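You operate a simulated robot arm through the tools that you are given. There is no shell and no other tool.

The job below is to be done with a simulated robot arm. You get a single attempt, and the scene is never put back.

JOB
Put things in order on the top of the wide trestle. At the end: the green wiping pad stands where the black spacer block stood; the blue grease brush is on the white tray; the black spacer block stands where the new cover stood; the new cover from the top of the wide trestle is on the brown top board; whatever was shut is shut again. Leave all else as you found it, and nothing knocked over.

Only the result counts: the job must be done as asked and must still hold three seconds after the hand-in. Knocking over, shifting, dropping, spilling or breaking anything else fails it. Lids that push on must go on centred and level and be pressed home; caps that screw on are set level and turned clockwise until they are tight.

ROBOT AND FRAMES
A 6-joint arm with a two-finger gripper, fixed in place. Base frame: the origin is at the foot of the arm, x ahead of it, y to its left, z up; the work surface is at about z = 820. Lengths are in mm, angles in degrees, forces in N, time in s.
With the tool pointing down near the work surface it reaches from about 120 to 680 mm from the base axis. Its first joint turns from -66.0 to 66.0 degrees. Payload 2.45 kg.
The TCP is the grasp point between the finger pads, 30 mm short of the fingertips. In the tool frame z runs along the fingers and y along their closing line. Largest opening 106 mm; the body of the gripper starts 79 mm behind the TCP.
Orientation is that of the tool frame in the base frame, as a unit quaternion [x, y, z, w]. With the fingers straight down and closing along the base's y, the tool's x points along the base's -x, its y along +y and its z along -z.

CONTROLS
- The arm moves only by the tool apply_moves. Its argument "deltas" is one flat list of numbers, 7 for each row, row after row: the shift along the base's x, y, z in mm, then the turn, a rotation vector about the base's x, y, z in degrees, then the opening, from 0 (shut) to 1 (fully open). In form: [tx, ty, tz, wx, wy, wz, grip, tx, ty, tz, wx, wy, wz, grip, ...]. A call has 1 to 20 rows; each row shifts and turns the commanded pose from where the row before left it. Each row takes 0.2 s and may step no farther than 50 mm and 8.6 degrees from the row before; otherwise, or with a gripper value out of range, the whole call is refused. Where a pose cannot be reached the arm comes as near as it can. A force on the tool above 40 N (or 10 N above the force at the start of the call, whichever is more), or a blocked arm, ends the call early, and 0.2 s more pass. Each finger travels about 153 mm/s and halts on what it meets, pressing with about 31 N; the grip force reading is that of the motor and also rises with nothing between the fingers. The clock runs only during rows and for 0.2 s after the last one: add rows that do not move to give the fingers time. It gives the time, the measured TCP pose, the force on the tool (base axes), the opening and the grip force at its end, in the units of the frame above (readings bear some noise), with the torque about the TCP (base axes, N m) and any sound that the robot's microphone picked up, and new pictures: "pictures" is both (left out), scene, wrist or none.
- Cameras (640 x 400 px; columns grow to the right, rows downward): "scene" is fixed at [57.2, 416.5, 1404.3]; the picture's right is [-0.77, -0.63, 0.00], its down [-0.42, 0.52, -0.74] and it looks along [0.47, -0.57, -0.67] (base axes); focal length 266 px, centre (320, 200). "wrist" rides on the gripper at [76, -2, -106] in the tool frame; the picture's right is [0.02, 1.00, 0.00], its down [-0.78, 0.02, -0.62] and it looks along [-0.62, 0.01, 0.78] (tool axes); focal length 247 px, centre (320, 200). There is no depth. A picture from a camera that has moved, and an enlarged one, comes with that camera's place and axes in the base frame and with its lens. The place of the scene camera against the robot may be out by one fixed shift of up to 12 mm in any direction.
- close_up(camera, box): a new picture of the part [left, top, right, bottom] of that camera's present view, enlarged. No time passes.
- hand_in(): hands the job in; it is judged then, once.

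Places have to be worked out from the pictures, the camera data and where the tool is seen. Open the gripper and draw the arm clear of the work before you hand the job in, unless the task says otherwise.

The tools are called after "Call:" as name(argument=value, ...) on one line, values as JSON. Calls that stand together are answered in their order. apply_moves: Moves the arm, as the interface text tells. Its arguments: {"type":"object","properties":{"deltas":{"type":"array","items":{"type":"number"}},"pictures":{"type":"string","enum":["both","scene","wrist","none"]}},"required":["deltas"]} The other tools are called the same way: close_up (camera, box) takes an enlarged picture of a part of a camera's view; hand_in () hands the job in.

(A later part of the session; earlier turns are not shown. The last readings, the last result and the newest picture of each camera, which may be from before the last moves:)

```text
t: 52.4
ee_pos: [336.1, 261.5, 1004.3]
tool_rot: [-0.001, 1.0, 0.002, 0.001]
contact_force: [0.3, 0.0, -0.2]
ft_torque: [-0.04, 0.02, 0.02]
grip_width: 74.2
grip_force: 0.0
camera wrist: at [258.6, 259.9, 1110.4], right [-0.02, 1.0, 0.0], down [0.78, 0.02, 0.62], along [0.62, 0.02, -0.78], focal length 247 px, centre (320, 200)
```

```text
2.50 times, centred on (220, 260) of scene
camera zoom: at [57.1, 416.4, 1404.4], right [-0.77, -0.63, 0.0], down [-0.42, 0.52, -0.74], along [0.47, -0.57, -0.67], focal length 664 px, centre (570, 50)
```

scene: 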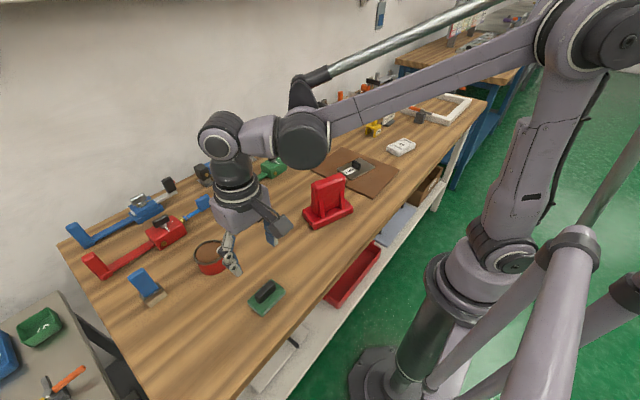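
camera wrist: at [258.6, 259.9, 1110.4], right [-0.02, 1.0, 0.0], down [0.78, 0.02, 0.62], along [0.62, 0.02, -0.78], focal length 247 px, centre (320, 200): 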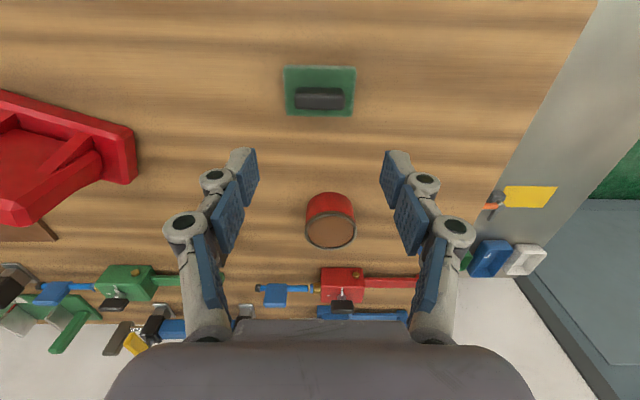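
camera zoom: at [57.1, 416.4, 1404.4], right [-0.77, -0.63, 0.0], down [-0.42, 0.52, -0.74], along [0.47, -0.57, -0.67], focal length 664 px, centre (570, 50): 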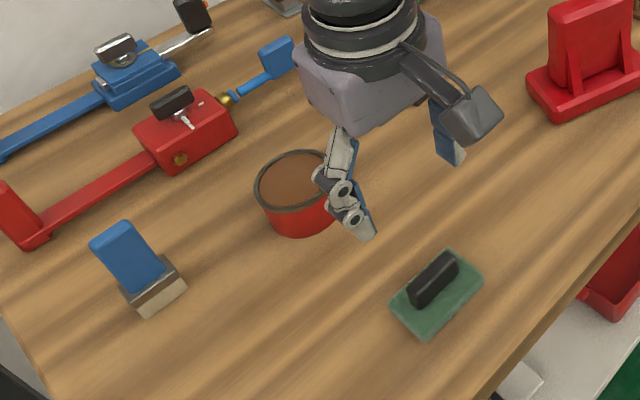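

The pad stands where the block was. Now the brush: I move over to look at it closely.

Call:
apply_moves(deltas=[23.5, 38.4, 0, 0, 0, 0, 1, 23.5, 38.4, 0, 0, 0, 0, 1, 23.5, 38.4, 0, 0, 0, 0, 1, 23.5, 38.4, 0, 0, 0, 0, 1, 0, 0, 0, 0, 0, 0, 1], pictures="both")

Call:
close_up(camera="wrist", box=[240, 100, 400, 220])

Call:
close_up(camera="scene", box=[110, 250, 190, 320])

```text
t: 53.6
ee_pos: [429.8, 413.0, 1002.7]
tool_rot: [-0.001, 1.0, 0.002, 0.0]
contact_force: [0.8, 1.4, 0.2]
ft_torque: [0.01, -0.01, 0.0]
grip_width: 106.0
grip_force: 0.1
camera wrist: at [351.8, 412.6, 1108.8], right [-0.02, 1.0, 0.0], down [0.78, 0.02, 0.62], along [0.62, 0.02, -0.78], focal length 247 px, centre (320, 200)
```

scene: 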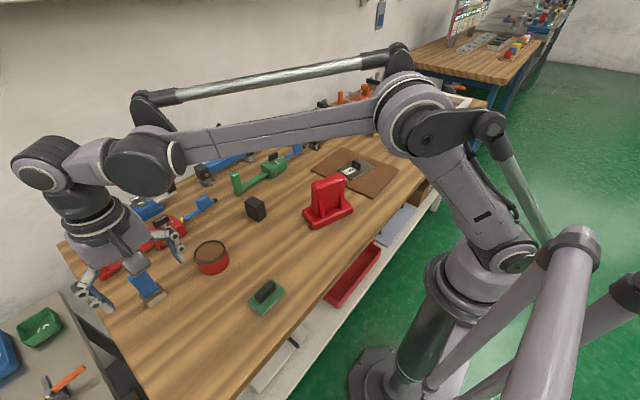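
wrist: 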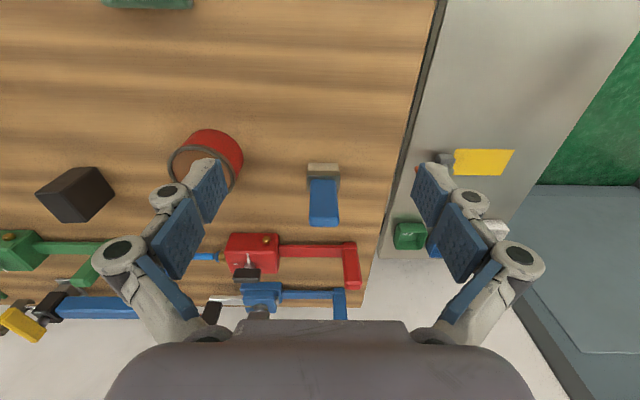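

```text
3.33 times, centred on (320, 160) of wrist
camera zoom: at [351.8, 412.6, 1108.8], right [-0.02, 1.0, 0.0], down [0.78, 0.02, 0.62], along [0.62, 0.02, -0.78], focal length 823 px, centre (320, 333)
```

zoom: 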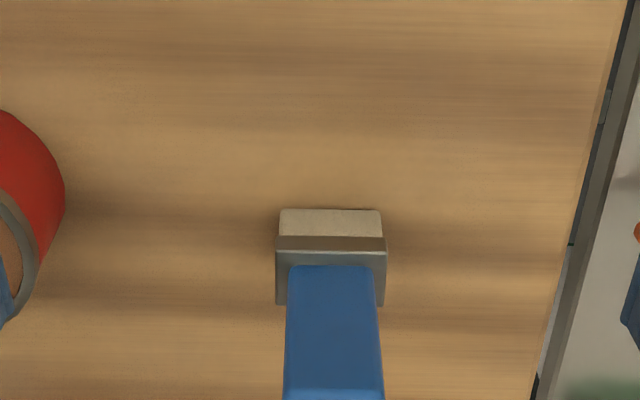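

```text
5.71 times, centred on (150, 285) of scene
camera zoom: at [57.2, 416.5, 1404.3], right [-0.77, -0.63, 0.0], down [-0.42, 0.52, -0.74], along [0.47, -0.57, -0.67], focal length 1517 px, centre (1291, -286)
```

zoom: 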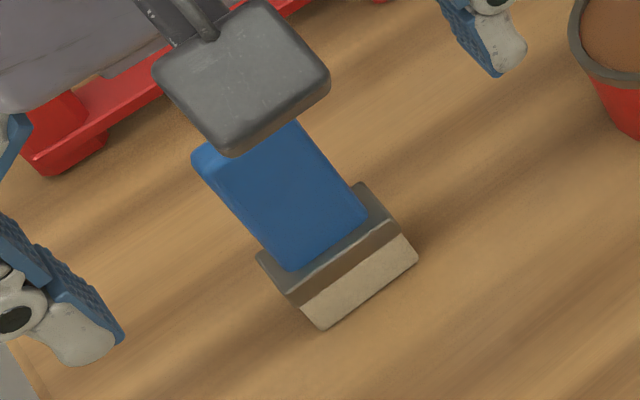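

The brush stands upright on its bristles at about (529.5, 422), with a handle ~32 mm (y) x 14 mm (x) reaching z≈920. I'll move above it with a moderate opening.

Call:
apply_moves(deltas=[33, 3, -10, 0, 0, 0, 0.6, 33, 3, -10, 0, 0, 0, 0.6, 33, 3, -10, 0, 0, 0, 0.6, 0, 0, 0, 0, 0, 0, 0.6], pictures="wrist")

Call:
close_up(camera="wrist", box=[240, 60, 400, 180])

```text
t: 54.6
ee_pos: [529.9, 420.5, 971.4]
tool_rot: [0.001, 1.0, 0.001, 0.001]
contact_force: [0.2, -0.6, 0.3]
ft_torque: [0.01, -0.04, 0.0]
grip_width: 63.7
grip_force: 0.0
camera wrist: at [452.5, 420.2, 1078.3], right [-0.02, 1.0, 0.0], down [0.78, 0.02, 0.62], along [0.62, 0.02, -0.78], focal length 247 px, centre (320, 200)
```

wrist: 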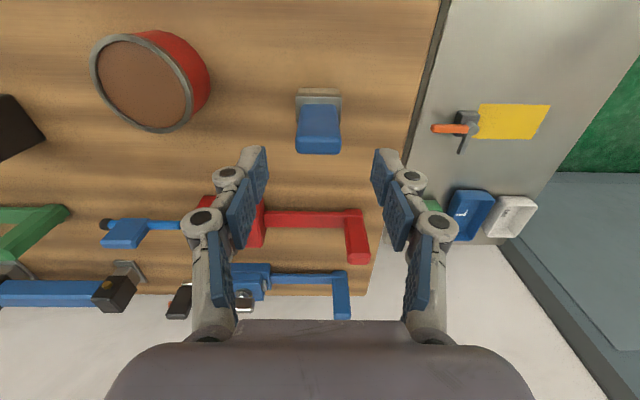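

```text
3.33 times, centred on (320, 120) of wrist
camera zoom: at [452.5, 420.2, 1078.3], right [-0.02, 1.0, 0.0], down [0.78, 0.02, 0.62], along [0.62, 0.02, -0.78], focal length 823 px, centre (320, 467)
```

zoom: 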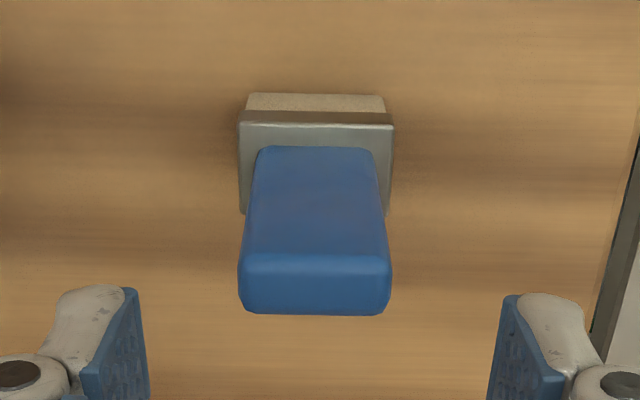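

The handle is centred between the fingers. I descend to TCP ≈ 893.

Call:
apply_moves(deltas=[0, 0, -26, 0, 0, 0, 0.6, 0, 0, -26, 0, 0, 0, 0.6, 0, 0, -26, 0, 0, 0, 0.6, 0, 0, 0, 0, 0, 0, 0.6], pictures="wrist")

Call:
close_up(camera="wrist", box=[220, 60, 420, 240])

Call:
close_up(camera="wrist", box=[430, 150, 590, 260])

```text
t: 55.6
ee_pos: [530.5, 421.0, 895.5]
tool_rot: [0.0, 1.0, 0.001, 0.002]
contact_force: [0.6, 0.0, 1.2]
ft_torque: [0.02, 0.0, -0.03]
grip_width: 63.7
grip_force: 0.1
camera wrist: at [452.9, 419.8, 1002.1], right [-0.02, 1.0, 0.0], down [0.78, 0.02, 0.62], along [0.62, 0.02, -0.78], focal length 247 px, centre (320, 200)
```

wrist: 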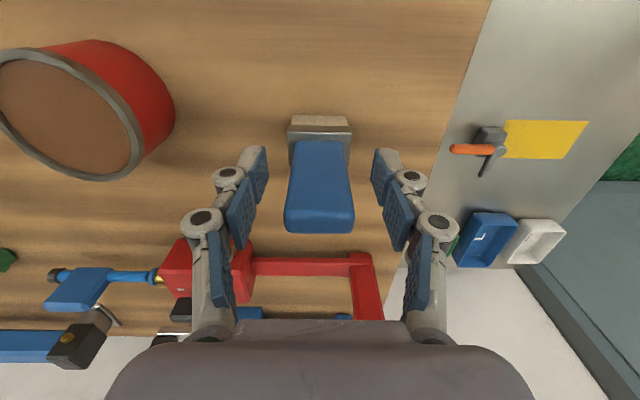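

```text
2.22 times, centred on (320, 150) of wrist
camera zoom: at [452.9, 419.8, 1002.1], right [-0.02, 1.0, 0.0], down [0.78, 0.02, 0.62], along [0.62, 0.02, -0.78], focal length 549 px, centre (320, 311)
```

zoom: 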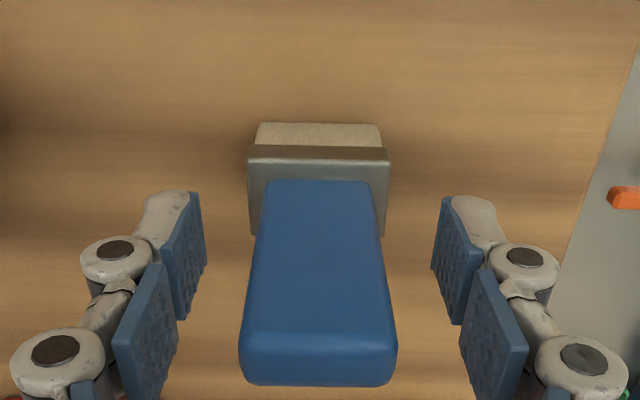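

```text
3.64 times, centred on (510, 205) of wrist
camera zoom: at [452.9, 419.8, 1002.1], right [-0.02, 1.0, 0.0], down [0.78, 0.02, 0.62], along [0.62, 0.02, -0.78], focal length 898 px, centre (-371, 182)
```

zoom: 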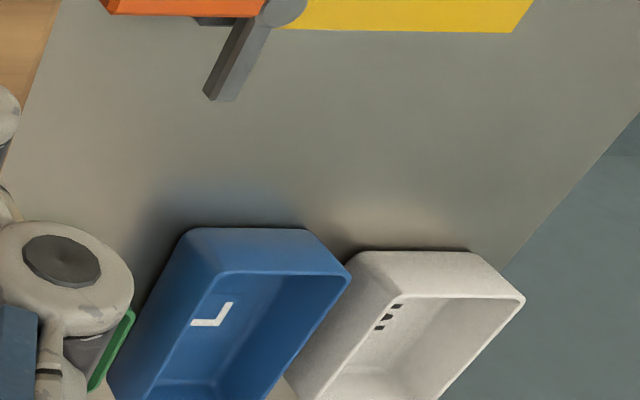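

The handle is centred; I close on it. (The side table's bins are over a metre out, so the rimmed white "M" tray on the trestle is the one meant.)

Call:
apply_moves(deltas=[0, 0, 0, 0, 0, 0, 0.25, 0, 0, 0, 0, 0, 0, 0.15, 0, 0, 0, 0, 0, 0, 0.15], pictures="wrist")

```text
t: 56.4
ee_pos: [530.0, 421.0, 896.3]
tool_rot: [0.001, 1.0, 0.001, 0.001]
contact_force: [0.0, -1.1, 1.3]
ft_torque: [-0.01, 0.01, -0.01]
grip_width: 31.2
grip_force: 30.7
camera wrist: at [452.9, 419.7, 1002.5], right [-0.02, 1.0, 0.0], down [0.78, 0.02, 0.62], along [0.62, 0.02, -0.78], focal length 247 px, centre (320, 200)
```

wrist: 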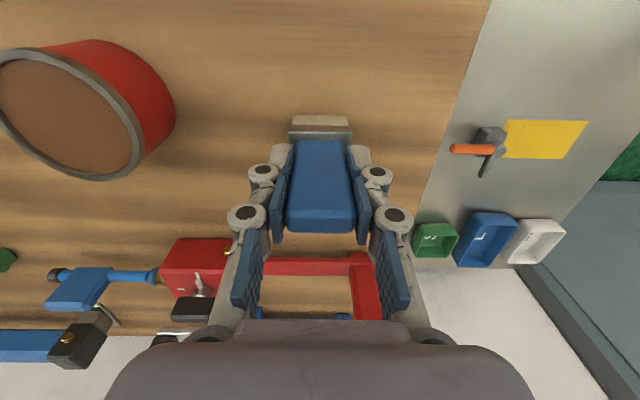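

Gripped at 31 mm. I lift the brush high (the red piece reaches about z=960), then carry it across, turning it -12° to match the tray.

Call:
apply_moves(deltas=[0, 0, 10, 0, 0, 0, 0.1, -10, -10, 40, 0, 0, 0, 0.1, -12, -10, 42, 0, 0, 0, 0.1, -12, -10, 42, 0, 0, 0, 0.1, -12, -10, 42, 0, 0, 0, 0.1, -4.5, -47, 0, 0, 0, -1.2, 0.1, -4.5, -47, 0, 0, 0, -1.2, 0.1, -4.5, -47, 0, 0, 0, -1.2, 0.1, -4.5, -47, 0, 0, 0, -1.2, 0.1, -4.5, -47, 0, 0, 0, -1.2, 0.1], pictures="both")

```text
t: 58.6
ee_pos: [461.6, 147.5, 1073.4]
tool_rot: [0.052, 0.999, 0.002, 0.002]
contact_force: [0.4, 0.2, -1.0]
ft_torque: [0.03, -0.02, 0.04]
grip_width: 31.2
grip_force: 30.9
camera wrist: at [383.7, 153.9, 1178.5], right [0.08, 1.0, 0.0], down [0.78, -0.07, 0.62], along [0.62, -0.05, -0.78], focal length 247 px, centre (320, 200)
```

scene: 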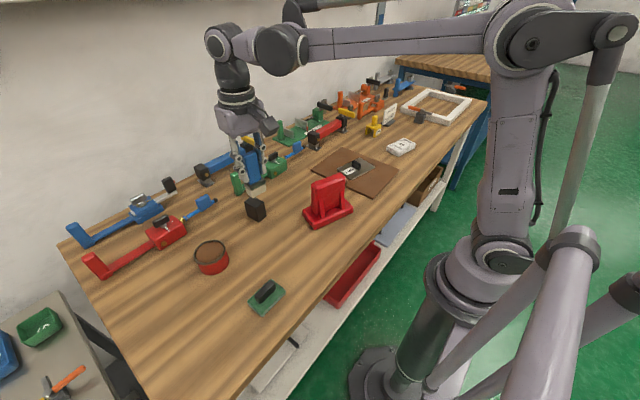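
wrist: 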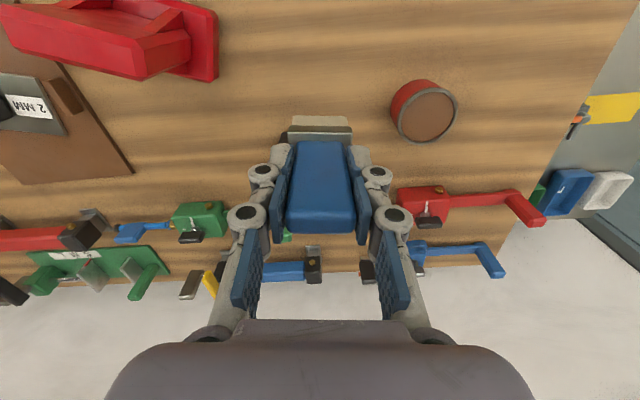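

Held firmly at z≈1073. I continue across to above the tray.

Call:
apply_moves(deltas=[-4.6, -46.6, 0, 0, 0, -1.2, 0.1, -4.6, -46.6, 0, 0, 0, -1.2, 0.1, -4.6, -46.6, 0, 0, 0, -1.2, 0.1, -4.6, -46.6, 0, 0, 0, -1.2, 0.1, -4.6, -46.6, 0, 0, 0, -1.2, 0.1, -4.6, -46.6, 0, 0, 0, 0, 0.1, -4.6, -46.6, 0, 0, 0, 0, 0.1, -4.6, -46.6, 0, 0, 0, 0, 0.1, -4.6, -46.6, 0, 0, 0, 0, 0.1, -4.6, -46.6, 0, 0, 0, 0, 0.1, -4.6, -46.6, 0, 0, 0, 0, 0.1, -4.6, -46.6, 0, 0, 0, 0, 0.1, -4.6, -46.6, 0, 0, 0, 0, 0.1, 0, 0, 0, 0, 0, 0, 0.1], pictures="both")

Call:
close_up(camera="wrist", box=[220, 20, 420, 145])

Call:
close_up(camera="scene", box=[370, 110, 450, 170])

```text
t: 61.6
ee_pos: [401.8, -457.4, 1070.5]
tool_rot: [0.105, 0.995, 0.002, 0.002]
contact_force: [-0.4, 0.4, -0.9]
ft_torque: [0.02, 0.0, 0.01]
grip_width: 31.0
grip_force: 31.4
camera wrist: at [325.4, -442.6, 1177.9], right [0.19, 0.98, 0.0], down [0.77, -0.15, 0.62], along [0.61, -0.11, -0.78], focal length 247 px, centre (320, 200)
```

scene: 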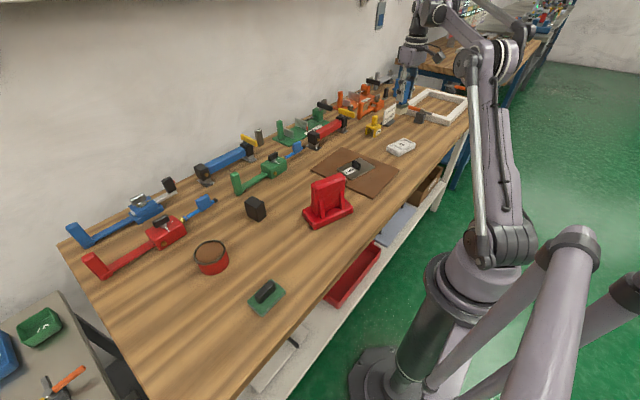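
wrist: 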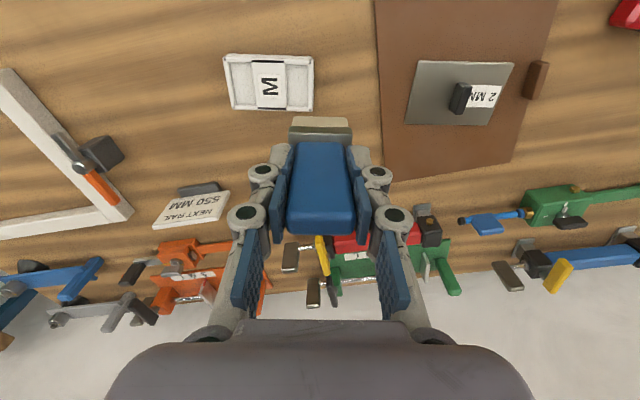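

```text
3.20 times, centred on (320, 82) of wrist
camera zoom: at [325.4, -442.6, 1177.9], right [0.19, 0.98, 0.0], down [0.77, -0.15, 0.62], along [0.61, -0.11, -0.78], focal length 790 px, centre (320, 576)
```

zoom: 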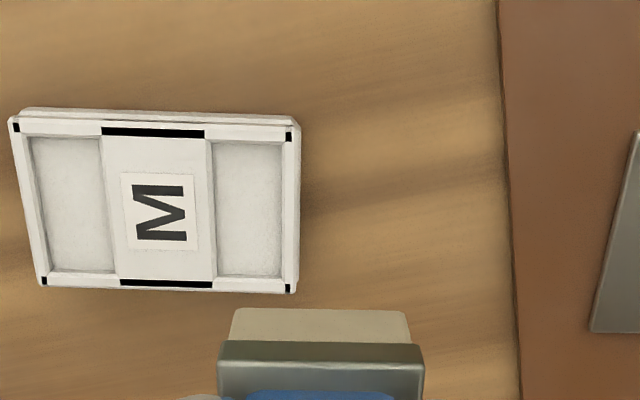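

```text
6.67 times, centred on (410, 140) of scene
camera zoom: at [57.2, 416.4, 1404.4], right [-0.77, -0.63, 0.0], down [-0.42, 0.52, -0.74], along [0.47, -0.57, -0.67], focal length 1770 px, centre (-280, 600)
```

zoom: 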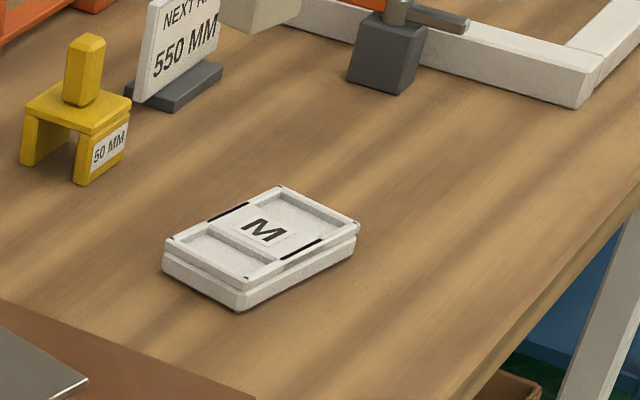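

The tray (107x61 mm, top at z≈840) has a flat central "M" panel at about (393.5, -520.3). I move the brush above it and lower part-way to check alignment.

Call:
apply_moves(deltas=[-3.9, -31.4, 0, 0, 0, 0, 0.1, -3.9, -31.4, 0, 0, 0, 0, 0.1, 0, 0, -40, 0, 0, 0, 0.1, 0, 0, -40, 0, 0, 0, 0.1, 0, 0, -30, 0, 0, 0, 0.1, 0, 0, 0, 0, 0, 0, 0.1], pictures="both")

Call:
close_up(camera="wrist", box=[220, 40, 420, 165])

Call:
close_up(camera="scene", box=[360, 90, 460, 165])

```text
t: 63.0
ee_pos: [391.9, -507.8, 960.4]
tool_rot: [0.105, 0.995, 0.002, 0.001]
contact_force: [-0.5, -0.2, -1.1]
ft_torque: [-0.01, 0.0, 0.0]
grip_width: 30.9
grip_force: 30.5
out of reach, approached as far as the arm can: row 2
camera wrist: at [315.7, -491.8, 1067.0], right [0.19, 0.98, 0.0], down [0.77, -0.15, 0.62], along [0.61, -0.11, -0.78], focal length 247 px, centre (320, 200)
```

scene: 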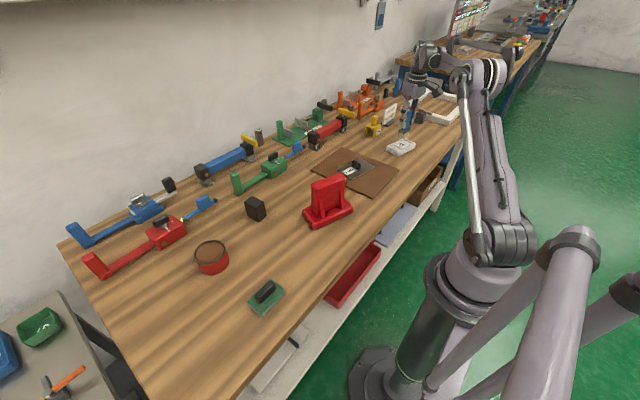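
wrist: 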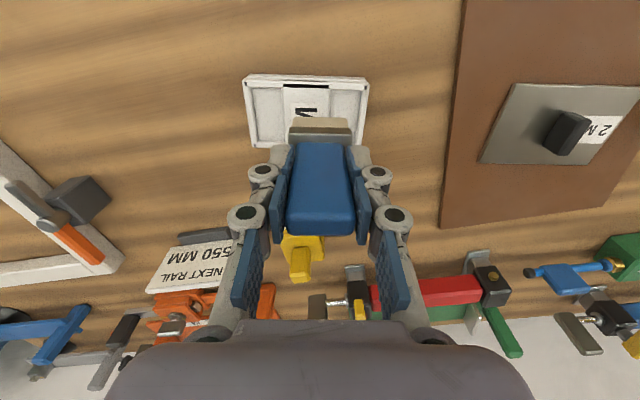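

```text
3.20 times, centred on (320, 102) of wrist
camera zoom: at [315.7, -491.8, 1067.0], right [0.19, 0.98, 0.0], down [0.77, -0.15, 0.62], along [0.61, -0.11, -0.78], focal length 790 px, centre (320, 512)
```

zoom: 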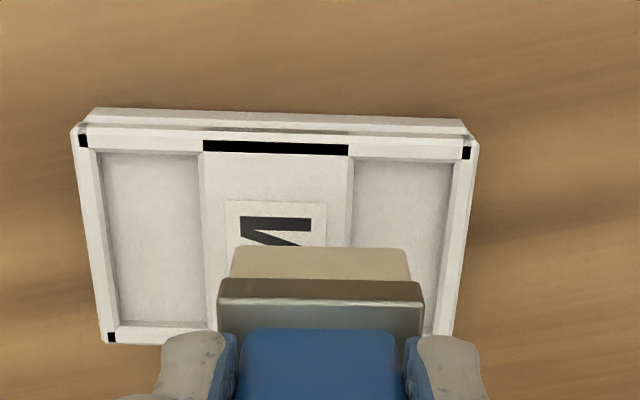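

```text
5.33 times, centred on (410, 128) of scene
camera zoom: at [57.2, 416.5, 1404.4], right [-0.77, -0.63, 0.0], down [-0.42, 0.52, -0.74], along [0.47, -0.57, -0.67], focal length 1416 px, centre (-160, 587)
```

zoom: 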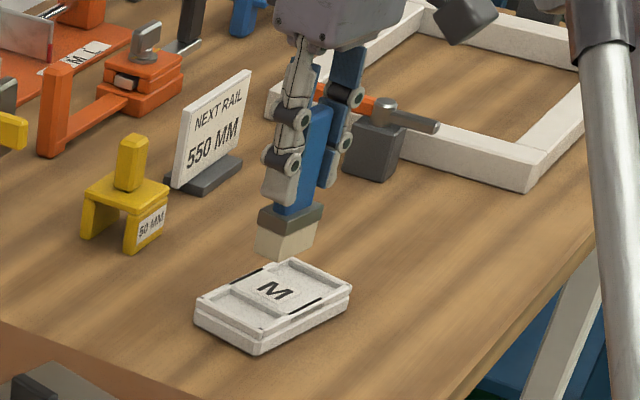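

At the high level the reach was clipped at y≈-508. I lower to about z=932 and then shift the remaining 12 mm.

Call:
apply_moves(deltas=[0, 0, -14, 0, 0, 0, 0.1, 0, 0, -14, 0, 0, 0, 0.1, 1, -6, 0, 0, 0, 0, 0.1, 1, -6, 0, 0, 0, 0, 0.1, 0, 0, 0, 0, 0, 0, 0.1], pictures="both")

Call:
close_up(camera="wrist", box=[220, 40, 420, 165])

Call:
close_up(camera="scene", box=[360, 90, 460, 165])

```text
t: 64.2
ee_pos: [396.1, -519.2, 933.1]
tool_rot: [0.105, 0.995, 0.001, 0.0]
contact_force: [-0.1, -0.6, -0.8]
ft_torque: [-0.02, 0.02, 0.01]
grip_width: 31.1
grip_force: 31.2
camera wrist: at [319.0, -504.2, 1038.8], right [0.19, 0.98, 0.0], down [0.77, -0.15, 0.62], along [0.61, -0.11, -0.78], focal length 247 px, centre (320, 200)
```

scene: 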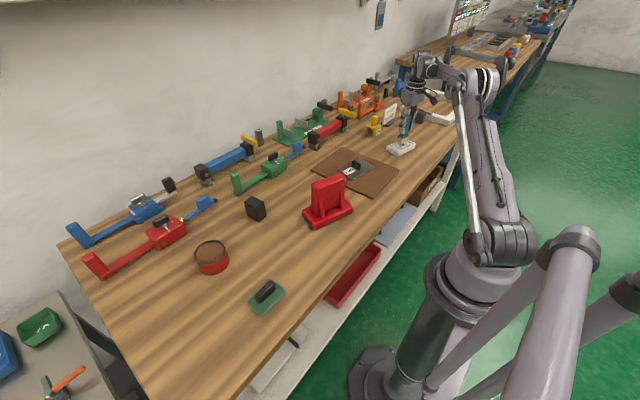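
wrist: 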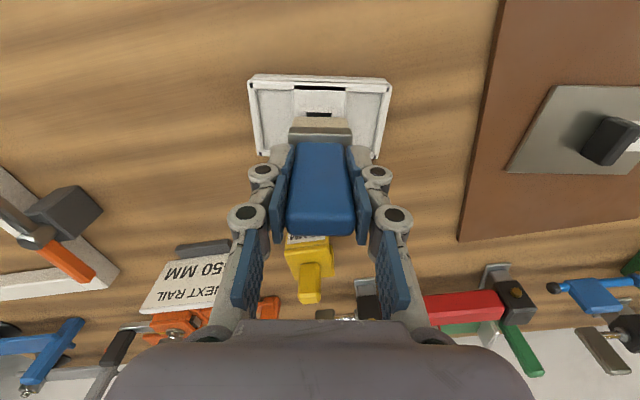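

```text
3.20 times, centred on (320, 102) of wrist
camera zoom: at [319.0, -504.2, 1038.8], right [0.19, 0.98, 0.0], down [0.77, -0.15, 0.62], along [0.61, -0.11, -0.78], focal length 790 px, centre (320, 512)
```

zoom: 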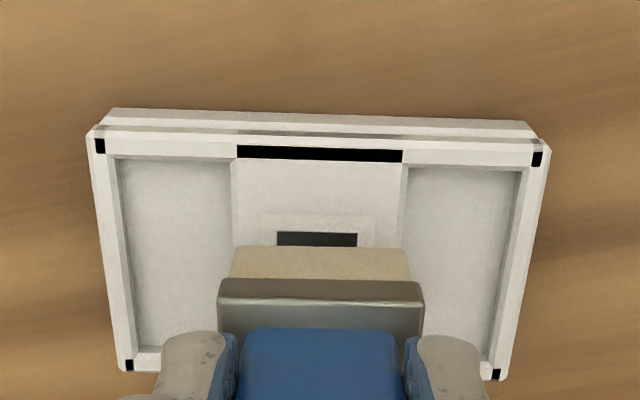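

```text
5.33 times, centred on (410, 128) of scene
camera zoom: at [57.2, 416.4, 1404.4], right [-0.77, -0.63, 0.0], down [-0.42, 0.52, -0.74], along [0.47, -0.57, -0.67], focal length 1416 px, centre (-160, 587)
```

zoom: 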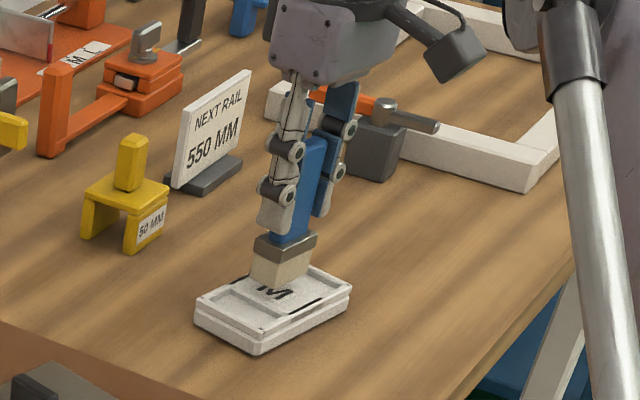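

The brush is centred over the "M" panel (tray centre recomputed at (395.4, -519.9)). I lower it carefully.

Call:
apply_moves(deltas=[0, 0, -8, 0, 0, 0, 0.1, 0, 0, -4, 0, 0, 0, 0.1, 0, 0, -2, 0, 0, 0, 0.1], pictures="none")

```text
t: 65.0
ee_pos: [394.0, -518.9, 919.5]
tool_rot: [0.103, 0.995, 0.0, 0.001]
contact_force: [1.2, -1.6, 13.6]
ft_torque: [-0.07, -0.05, 0.03]
grip_width: 31.1
grip_force: 30.8
```

Contact already at 13.6 N. I look before releasing.

Call:
close_up(camera="scene", box=[370, 100, 450, 165])

Call:
close_up(camera="wrist", box=[220, 40, 420, 165])

```text
6.15 times, centred on (410, 132) of scene
camera zoom: at [57.0, 416.6, 1404.3], right [-0.77, -0.63, 0.0], down [-0.42, 0.52, -0.74], along [0.47, -0.57, -0.67], focal length 1634 px, centre (-234, 615)
```

zoom: 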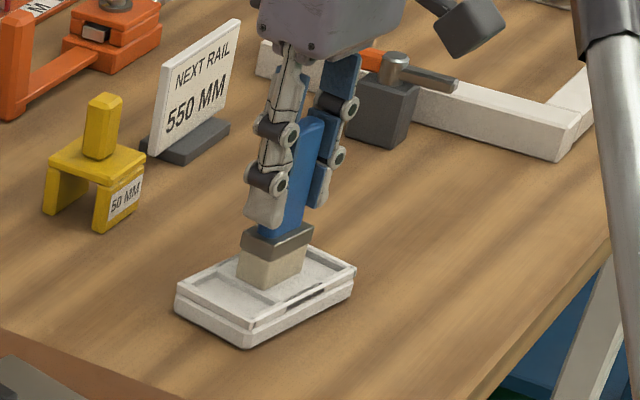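

```text
3.20 times, centred on (320, 102) of wrist
camera zoom: at [318.2, -503.9, 1025.9], right [0.19, 0.98, 0.0], down [0.77, -0.15, 0.62], along [0.61, -0.11, -0.78], focal length 790 px, centre (320, 512)
```

zoom: 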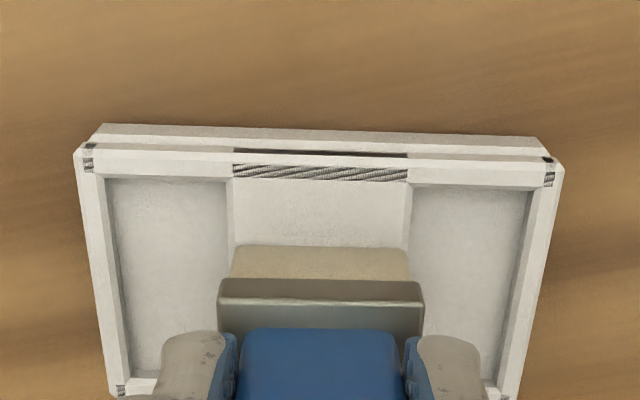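

The dark slots on the tray now look different (maybe it gives slightly under the push). I ease up about 1 mm to relieve the force and look again.

Call:
apply_moves(deltas=[0, 0, 1, 0, 0, 0, 0.1], pictures="wrist")

Call:
close_up(camera="wrist", box=[220, 40, 420, 165])

Call:
close_up(camera="scene", box=[385, 125, 425, 165])

```text
t: 65.4
ee_pos: [393.3, -519.1, 919.4]
tool_rot: [0.104, 0.995, 0.002, 0.001]
contact_force: [-0.6, -0.8, 5.8]
ft_torque: [-0.08, 0.02, 0.01]
grip_width: 31.1
grip_force: 30.5
camera wrist: at [318.3, -504.1, 1026.0], right [0.19, 0.98, 0.0], down [0.77, -0.15, 0.62], along [0.61, -0.11, -0.78], focal length 247 px, centre (320, 200)
```

wrist: 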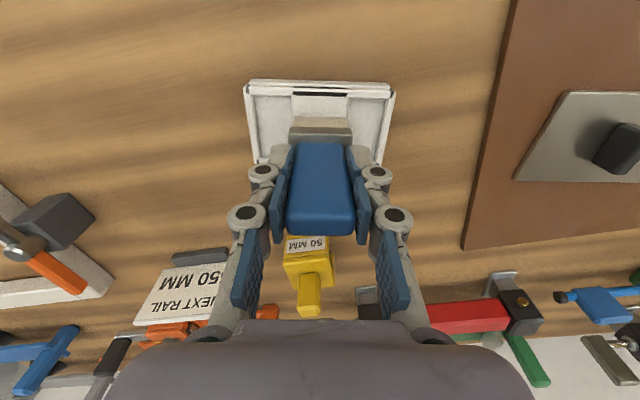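

```text
3.20 times, centred on (320, 102) of wrist
camera zoom: at [318.3, -504.1, 1026.0], right [0.19, 0.98, 0.0], down [0.77, -0.15, 0.62], along [0.61, -0.11, -0.78], focal length 790 px, centre (320, 512)
```

zoom: 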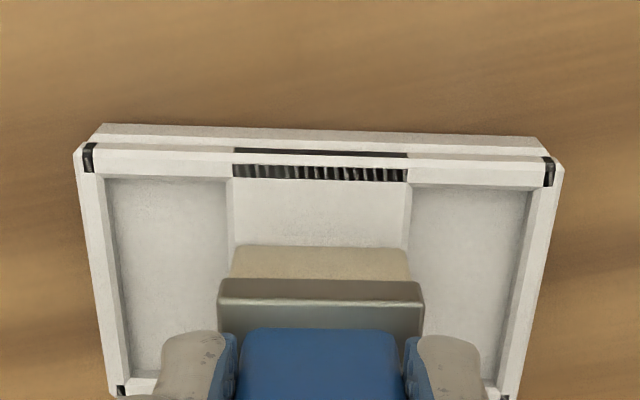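

```text
10.00 times, centred on (405, 145) of scene
camera zoom: at [57.1, 416.5, 1404.3], right [-0.77, -0.63, 0.0], down [-0.42, 0.52, -0.74], along [0.47, -0.57, -0.67], focal length 2655 px, centre (-530, 750)
```

zoom: 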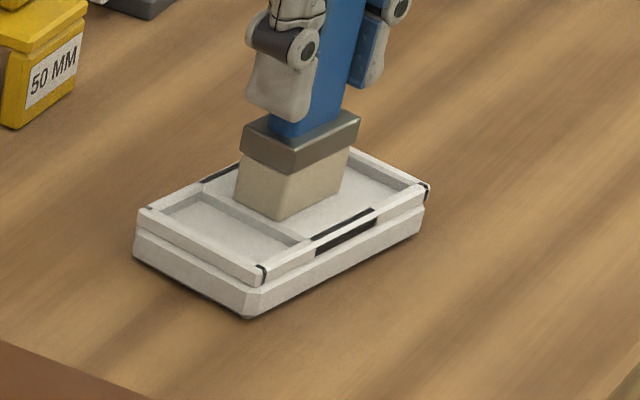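

The slot markings are only flickering surface overlaps; the brush sits flat on the panel. I ease a bit more, open the fingers slowly and check it stays standing.

Call:
apply_moves(deltas=[0, 0, 0.5, 0, 0, 0, 0.1, 0, 0, 0, 0, 0, 0, 0.35, 0, 0, 0, 0, 0, 0, 0.5, 0, 0, 0, 0, 0, 0, 0.6], pictures="wrist")

Call:
close_up(camera="scene", box=[370, 100, 450, 165])

```text
t: 66.4
ee_pos: [394.3, -518.5, 920.4]
tool_rot: [0.104, 0.995, 0.002, 0.001]
contact_force: [1.0, -0.1, 0.1]
ft_torque: [0.02, 0.02, 0.03]
grip_width: 63.8
grip_force: 0.0
camera wrist: at [318.5, -504.1, 1026.2], right [0.19, 0.98, 0.0], down [0.77, -0.15, 0.62], along [0.61, -0.11, -0.78], focal length 247 px, centre (320, 200)
```

wrist: 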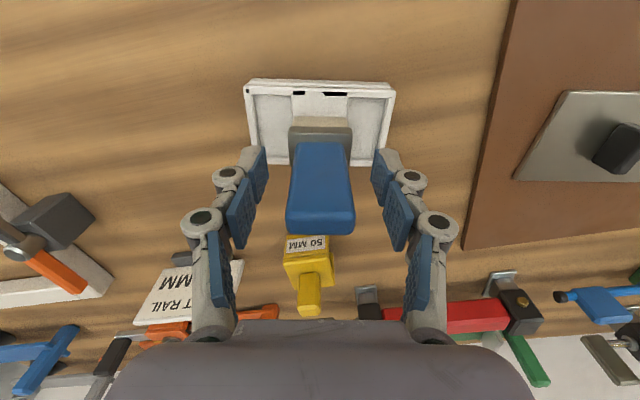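

```text
6.15 times, centred on (410, 132) of scene
camera zoom: at [57.2, 416.5, 1404.3], right [-0.77, -0.63, 0.0], down [-0.42, 0.52, -0.74], along [0.47, -0.57, -0.67], focal length 1634 px, centre (-234, 615)
```

zoom: 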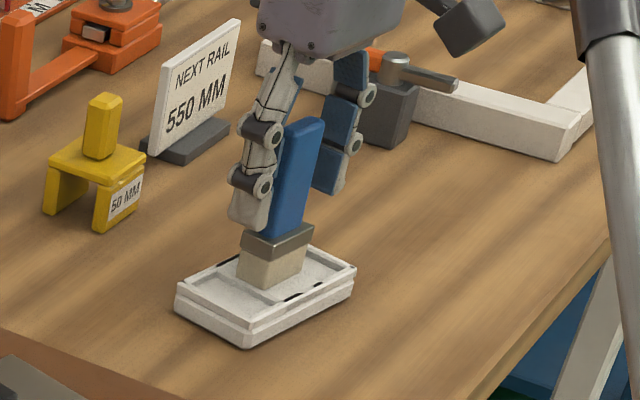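

The brush stands free on the tray. I open fully for clearance and rise straight up, checking along the way.

Call:
apply_moves(deltas=[0, 0, 0, 0, 0, 0, 1, 0, 0, 20, 0, 0, 0, 1, 0, 0, 20, 0, 0, 0, 1, 0, 0, 20, 0, 0, 0, 1, 0, 0, 20, 0, 0, 0, 1], pictures="wrist")

```text
t: 67.6
ee_pos: [394.3, -519.6, 1000.8]
tool_rot: [0.104, 0.995, 0.002, 0.001]
contact_force: [0.2, 0.1, 0.5]
ft_torque: [0.0, 0.03, 0.01]
grip_width: 106.0
grip_force: 0.1
camera wrist: at [319.7, -504.5, 1106.9], right [0.19, 0.98, 0.0], down [0.77, -0.15, 0.62], along [0.61, -0.11, -0.78], focal length 247 px, centre (320, 200)
```

wrist: 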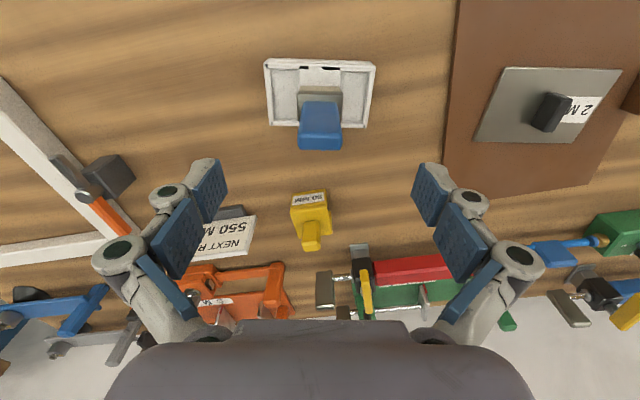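

Clear of the brush. I retreat up and back toward the start pose, high above everything.

Call:
apply_moves(deltas=[-4, 10, 45, 0, 0, 2, 1, -4, 10, 45, 0, 0, 2, 1, -4, 10, 45, 0, 0, 2, 1, -2, 46, 0, 0, 0, 2, 1, -2, 46, 0, 0, 0, 2, 1, -2, 46, 0, 0, 0, 2, 1, 0, 46, 0, 0, 0, 0, 1, 0, 46, 0, 0, 0, 0, 1, 0, 46, 0, 0, 0, 0, 1, 0, 46, 0, 0, 0, 0, 1, 0, 46, 0, 0, 0, 0, 1], pictures="both")

Call:
close_up(camera="scene", box=[300, 80, 470, 200])

```text
t: 70.0
ee_pos: [368.6, -112.9, 1128.1]
tool_rot: [0.0, 1.0, 0.003, 0.001]
contact_force: [-0.9, 0.3, 0.7]
ft_torque: [-0.04, 0.0, -0.02]
grip_width: 105.9
grip_force: 0.0
out of reach, approached as far as the arm can: row 3
camera wrist: at [291.0, -114.2, 1234.4], right [-0.02, 1.0, 0.0], down [0.78, 0.01, 0.62], along [0.62, 0.02, -0.78], focal length 247 px, centre (320, 200)
```

scene: 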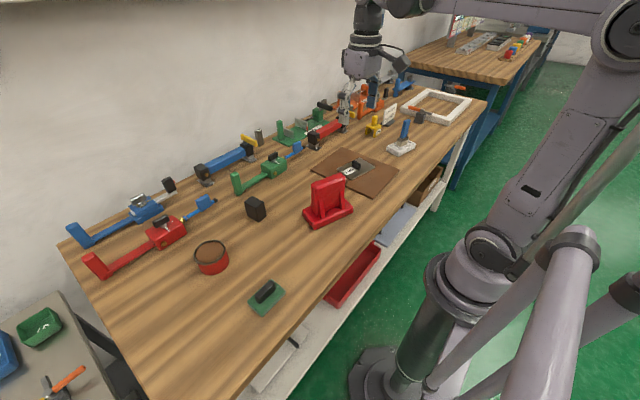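
wrist: 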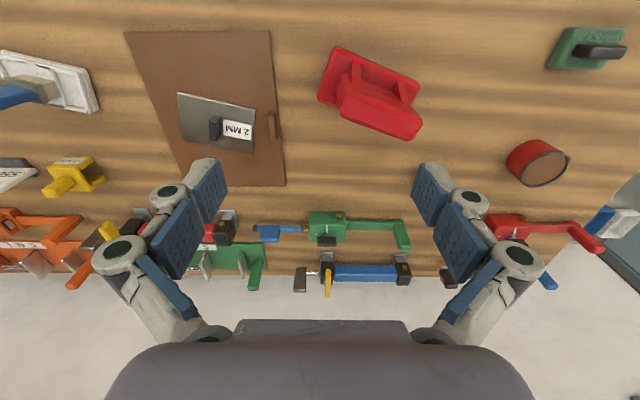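

```text
3.33 times, centred on (385, 140) of scene
camera zoom: at [57.2, 416.5, 1404.3], right [-0.77, -0.63, 0.0], down [-0.42, 0.52, -0.74], along [0.47, -0.57, -0.67], focal length 885 px, centre (103, 400)
```

zoom: 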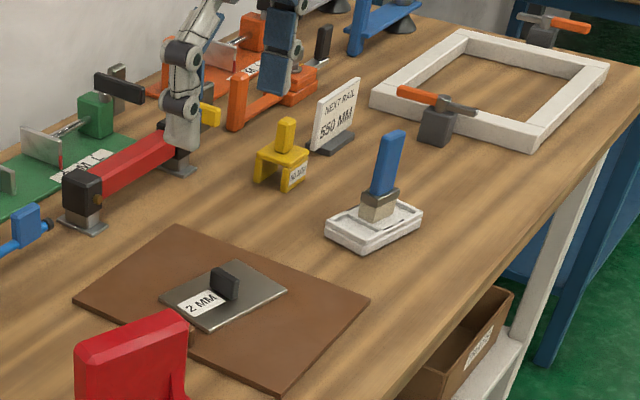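

Everything is placed as I read the job. Before handing in I want one more look at the shelf from another spot to be sure about which piece is "the new cover", so I move in front of the bench at y≈-100.

Call:
apply_moves(deltas=[-45, 0, 0, 0, 0, 0, 1, -45, 0, 0, 0, 0, 0, 1, -45, 0, 0, 0, 0, 0, 1, -45, 0, 0, 0, 0, 0, 1, -28, 0, 0, 0, 0, 0, 1, 0, 0, -45, 0, 0, 0, 1, 0, 0, -45, 0, 0, 0, 1, 0, 0, -45, 0, 0, 0, 1, 0, 0, -45, 0, 0, 0, 1, 0, 0, -45, 0, 0, 0, 1, 0, 0, -40, 0, 0, 0, 1], pictures="wrist")

Call:
close_up(camera="wrist", box=[100, 80, 420, 280])

Call:
close_up(camera="wrist", box=[220, 160, 420, 260])

```text
t: 72.4
ee_pos: [161.7, -115.1, 860.9]
tool_rot: [0.0, 1.0, 0.002, 0.001]
contact_force: [-0.3, 0.6, 0.5]
ft_torque: [-0.01, -0.02, -0.02]
grip_width: 106.0
grip_force: 0.2
camera wrist: at [84.2, -115.4, 967.6], right [-0.02, 1.0, 0.0], down [0.78, 0.02, 0.62], along [0.62, 0.02, -0.78], focal length 247 px, centre (320, 200)
```

wrist: 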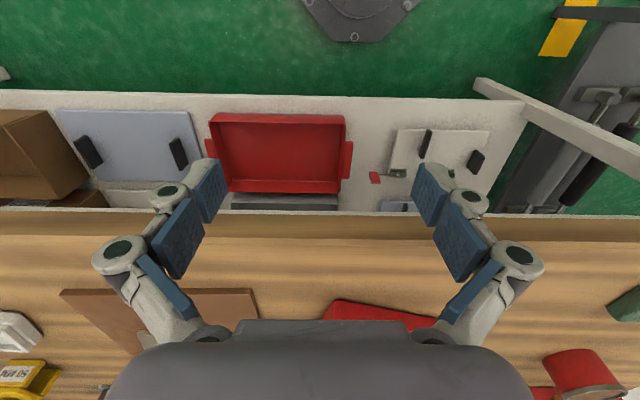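

```text
2.00 times, centred on (260, 180) of wrist
camera zoom: at [84.2, -115.4, 967.6], right [-0.02, 1.0, 0.0], down [0.78, 0.02, 0.62], along [0.62, 0.02, -0.78], focal length 494 px, centre (440, 240)
```

zoom: 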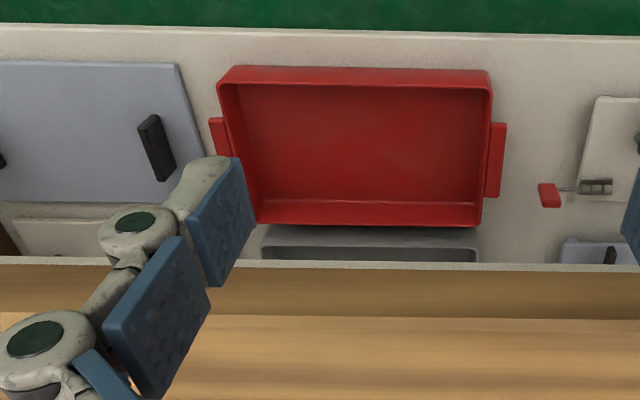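

```text
3.20 times, centred on (320, 210) of wrist
camera zoom: at [84.2, -115.4, 967.6], right [-0.02, 1.0, 0.0], down [0.78, 0.02, 0.62], along [0.62, 0.02, -0.78], focal length 790 px, centre (320, 168)
```

zoom: 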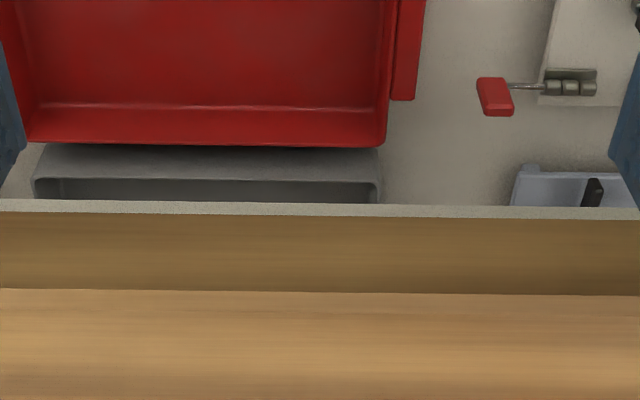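

Call:
close_up(camera="scene", box=[295, 165, 365, 235])

Call:
close_up(camera="scene", box=[230, 180, 300, 320])

Call:
close_up(camera="wrist", box=[380, 100, 520, 220])

```text
5.71 times, centred on (330, 200) of scene
camera zoom: at [57.2, 416.4, 1404.3], right [-0.77, -0.63, 0.0], down [-0.42, 0.52, -0.74], along [0.47, -0.57, -0.67], focal length 1517 px, centre (263, 200)
```

zoom: 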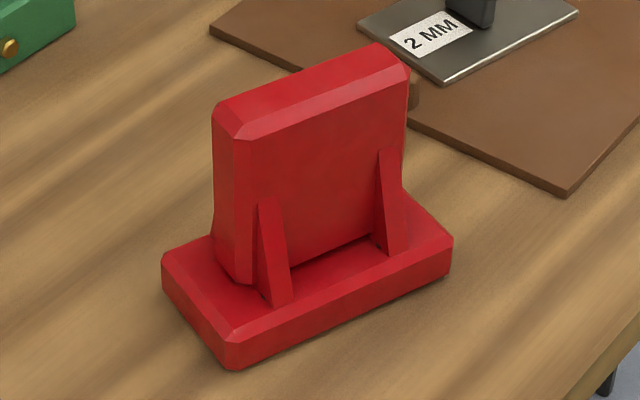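

```text
2.86 times, centred on (265, 250) of scene
camera zoom: at [57.2, 416.4, 1404.3], right [-0.77, -0.63, 0.0], down [-0.42, 0.52, -0.74], along [0.47, -0.57, -0.67], focal length 759 px, centre (477, 57)
```

zoom: 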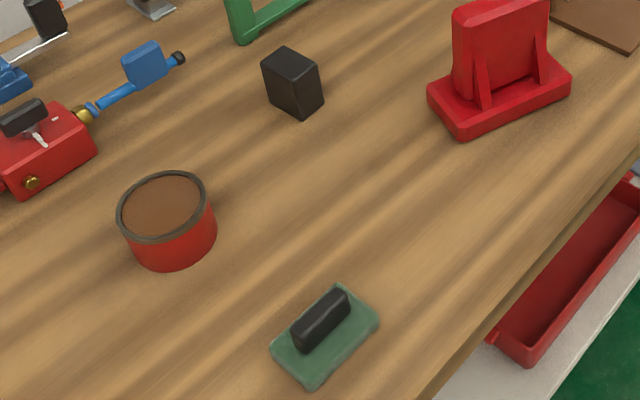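

```text
3.33 times, centred on (450, 160) of wrist
camera zoom: at [84.2, -115.4, 967.6], right [-0.02, 1.0, 0.0], down [0.78, 0.02, 0.62], along [0.62, 0.02, -0.78], focal length 823 px, centre (-113, 333)
```

zoom: 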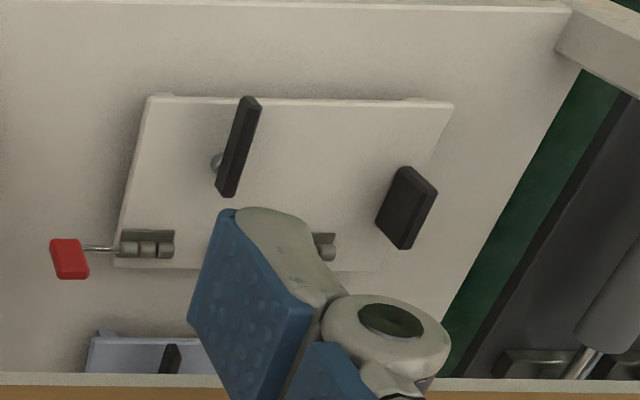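

Nothing has been disturbed. I'm still weighing "new cover", so I zoom into the far tables for a matching second cover.

Call:
close_up(camera="scene", box=[440, 0, 520, 50])

Call:
close_up(camera="scene", box=[500, 0, 580, 50])

Call:
close_up(camera="scene", box=[360, 60, 440, 110])

Call:
close_up(camera="scene", box=[0, 280, 100, 400])

```text
8.00 times, centred on (480, 25) of scene
camera zoom: at [57.2, 416.4, 1404.3], right [-0.77, -0.63, 0.0], down [-0.42, 0.52, -0.74], along [0.47, -0.57, -0.67], focal length 2124 px, centre (-960, 1600)
```

zoom: 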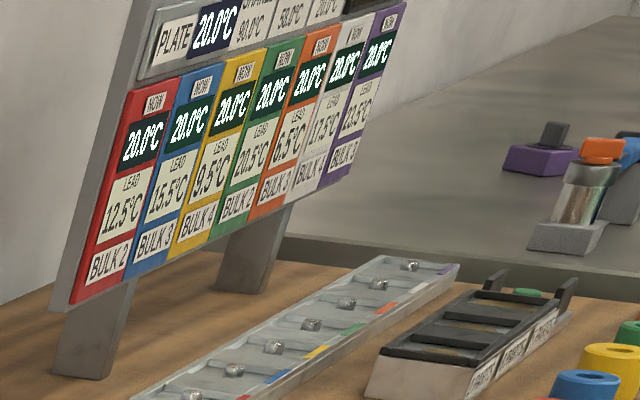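

```text
8.00 times, centred on (540, 25) of scene
camera zoom: at [57.2, 416.4, 1404.3], right [-0.77, -0.63, 0.0], down [-0.42, 0.52, -0.74], along [0.47, -0.57, -0.67], focal length 2124 px, centre (-1440, 1600)
```

zoom: 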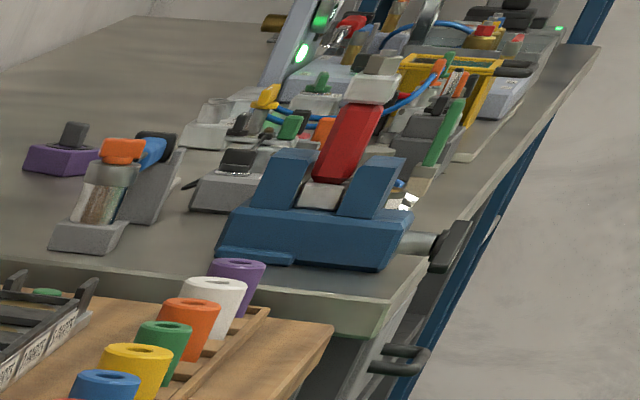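

```text
8.00 times, centred on (400, 85) of scene
camera zoom: at [57.2, 416.4, 1404.3], right [-0.77, -0.63, 0.0], down [-0.42, 0.52, -0.74], along [0.47, -0.57, -0.67], focal length 2124 px, centre (-320, 1120)
```

zoom: 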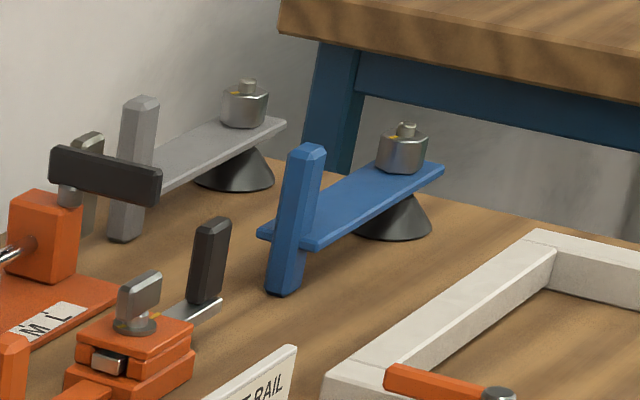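

```text
3.33 times, centred on (50, 340) of scene
camera zoom: at [57.2, 416.4, 1404.3], right [-0.77, -0.63, 0.0], down [-0.42, 0.52, -0.74], along [0.47, -0.57, -0.67], focal length 885 px, centre (1220, -267)
```

zoom: 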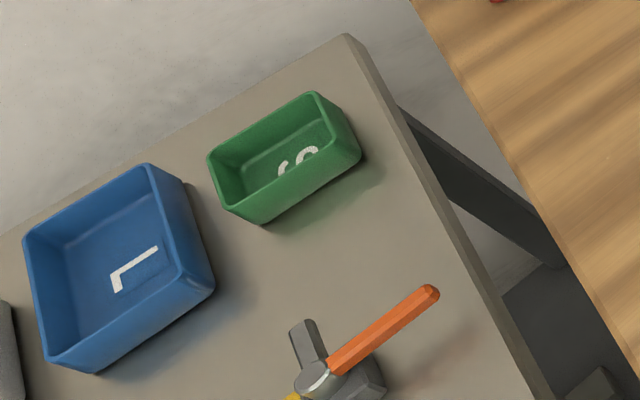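

Judging by layout (loose items on the left, receptacles on the right) and shape, the plate with the tab is the cover, and all four items are in place. I raise the arm straight up, clear of the work, and check the final scene.

Call:
apply_moves(deltas=[0, 0, 45, 0, 0, 0, 1, 0, 0, 45, 0, 0, 0, 1, 0, 0, 45, 0, 0, 0, 1, 0, 0, 45, 0, 0, 0, 1, 0, 0, 45, 0, 0, 0, 1, 20, 30, 40, 0, 0, 0, 1, 30, 40, 0, 0, 0, 0, 1, 30, 40, 0, 0, 0, 0, 1, 30, 40, 0, 0, 0, 0, 1, 0, 0, 0, 0, 0, 0, 1], pictures="both")

Call:
close_up(camera="scene", box=[280, 80, 480, 230])

Call:
close_up(camera="scene", box=[60, 170, 330, 370])

```text
refused: row 6 steps farther than a row can; nothing moved
```

```text
2.67 times, centred on (380, 155) of scene
camera zoom: at [57.2, 416.4, 1404.3], right [-0.77, -0.63, 0.0], down [-0.42, 0.52, -0.74], along [0.47, -0.57, -0.67], focal length 708 px, centre (160, 320)
```

zoom: 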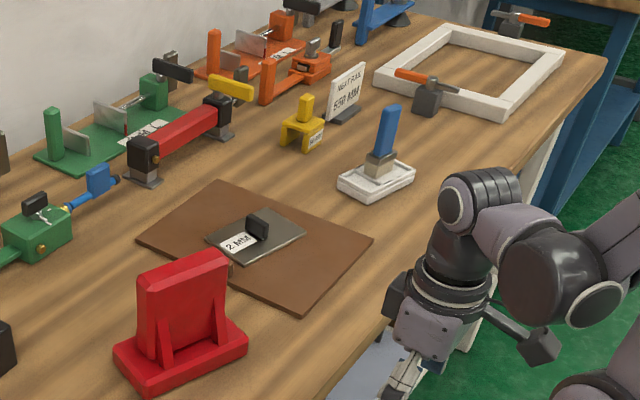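

```text
2.00 times, centred on (195, 270) of scene
camera zoom: at [57.2, 416.4, 1404.3], right [-0.77, -0.63, 0.0], down [-0.42, 0.52, -0.74], along [0.47, -0.57, -0.67], focal length 531 px, centre (570, 60)
```

zoom: 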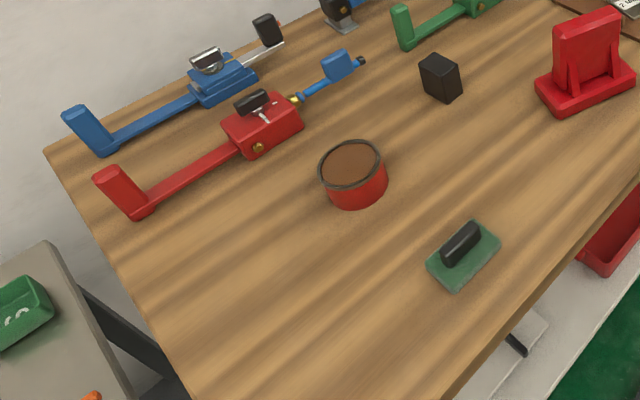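

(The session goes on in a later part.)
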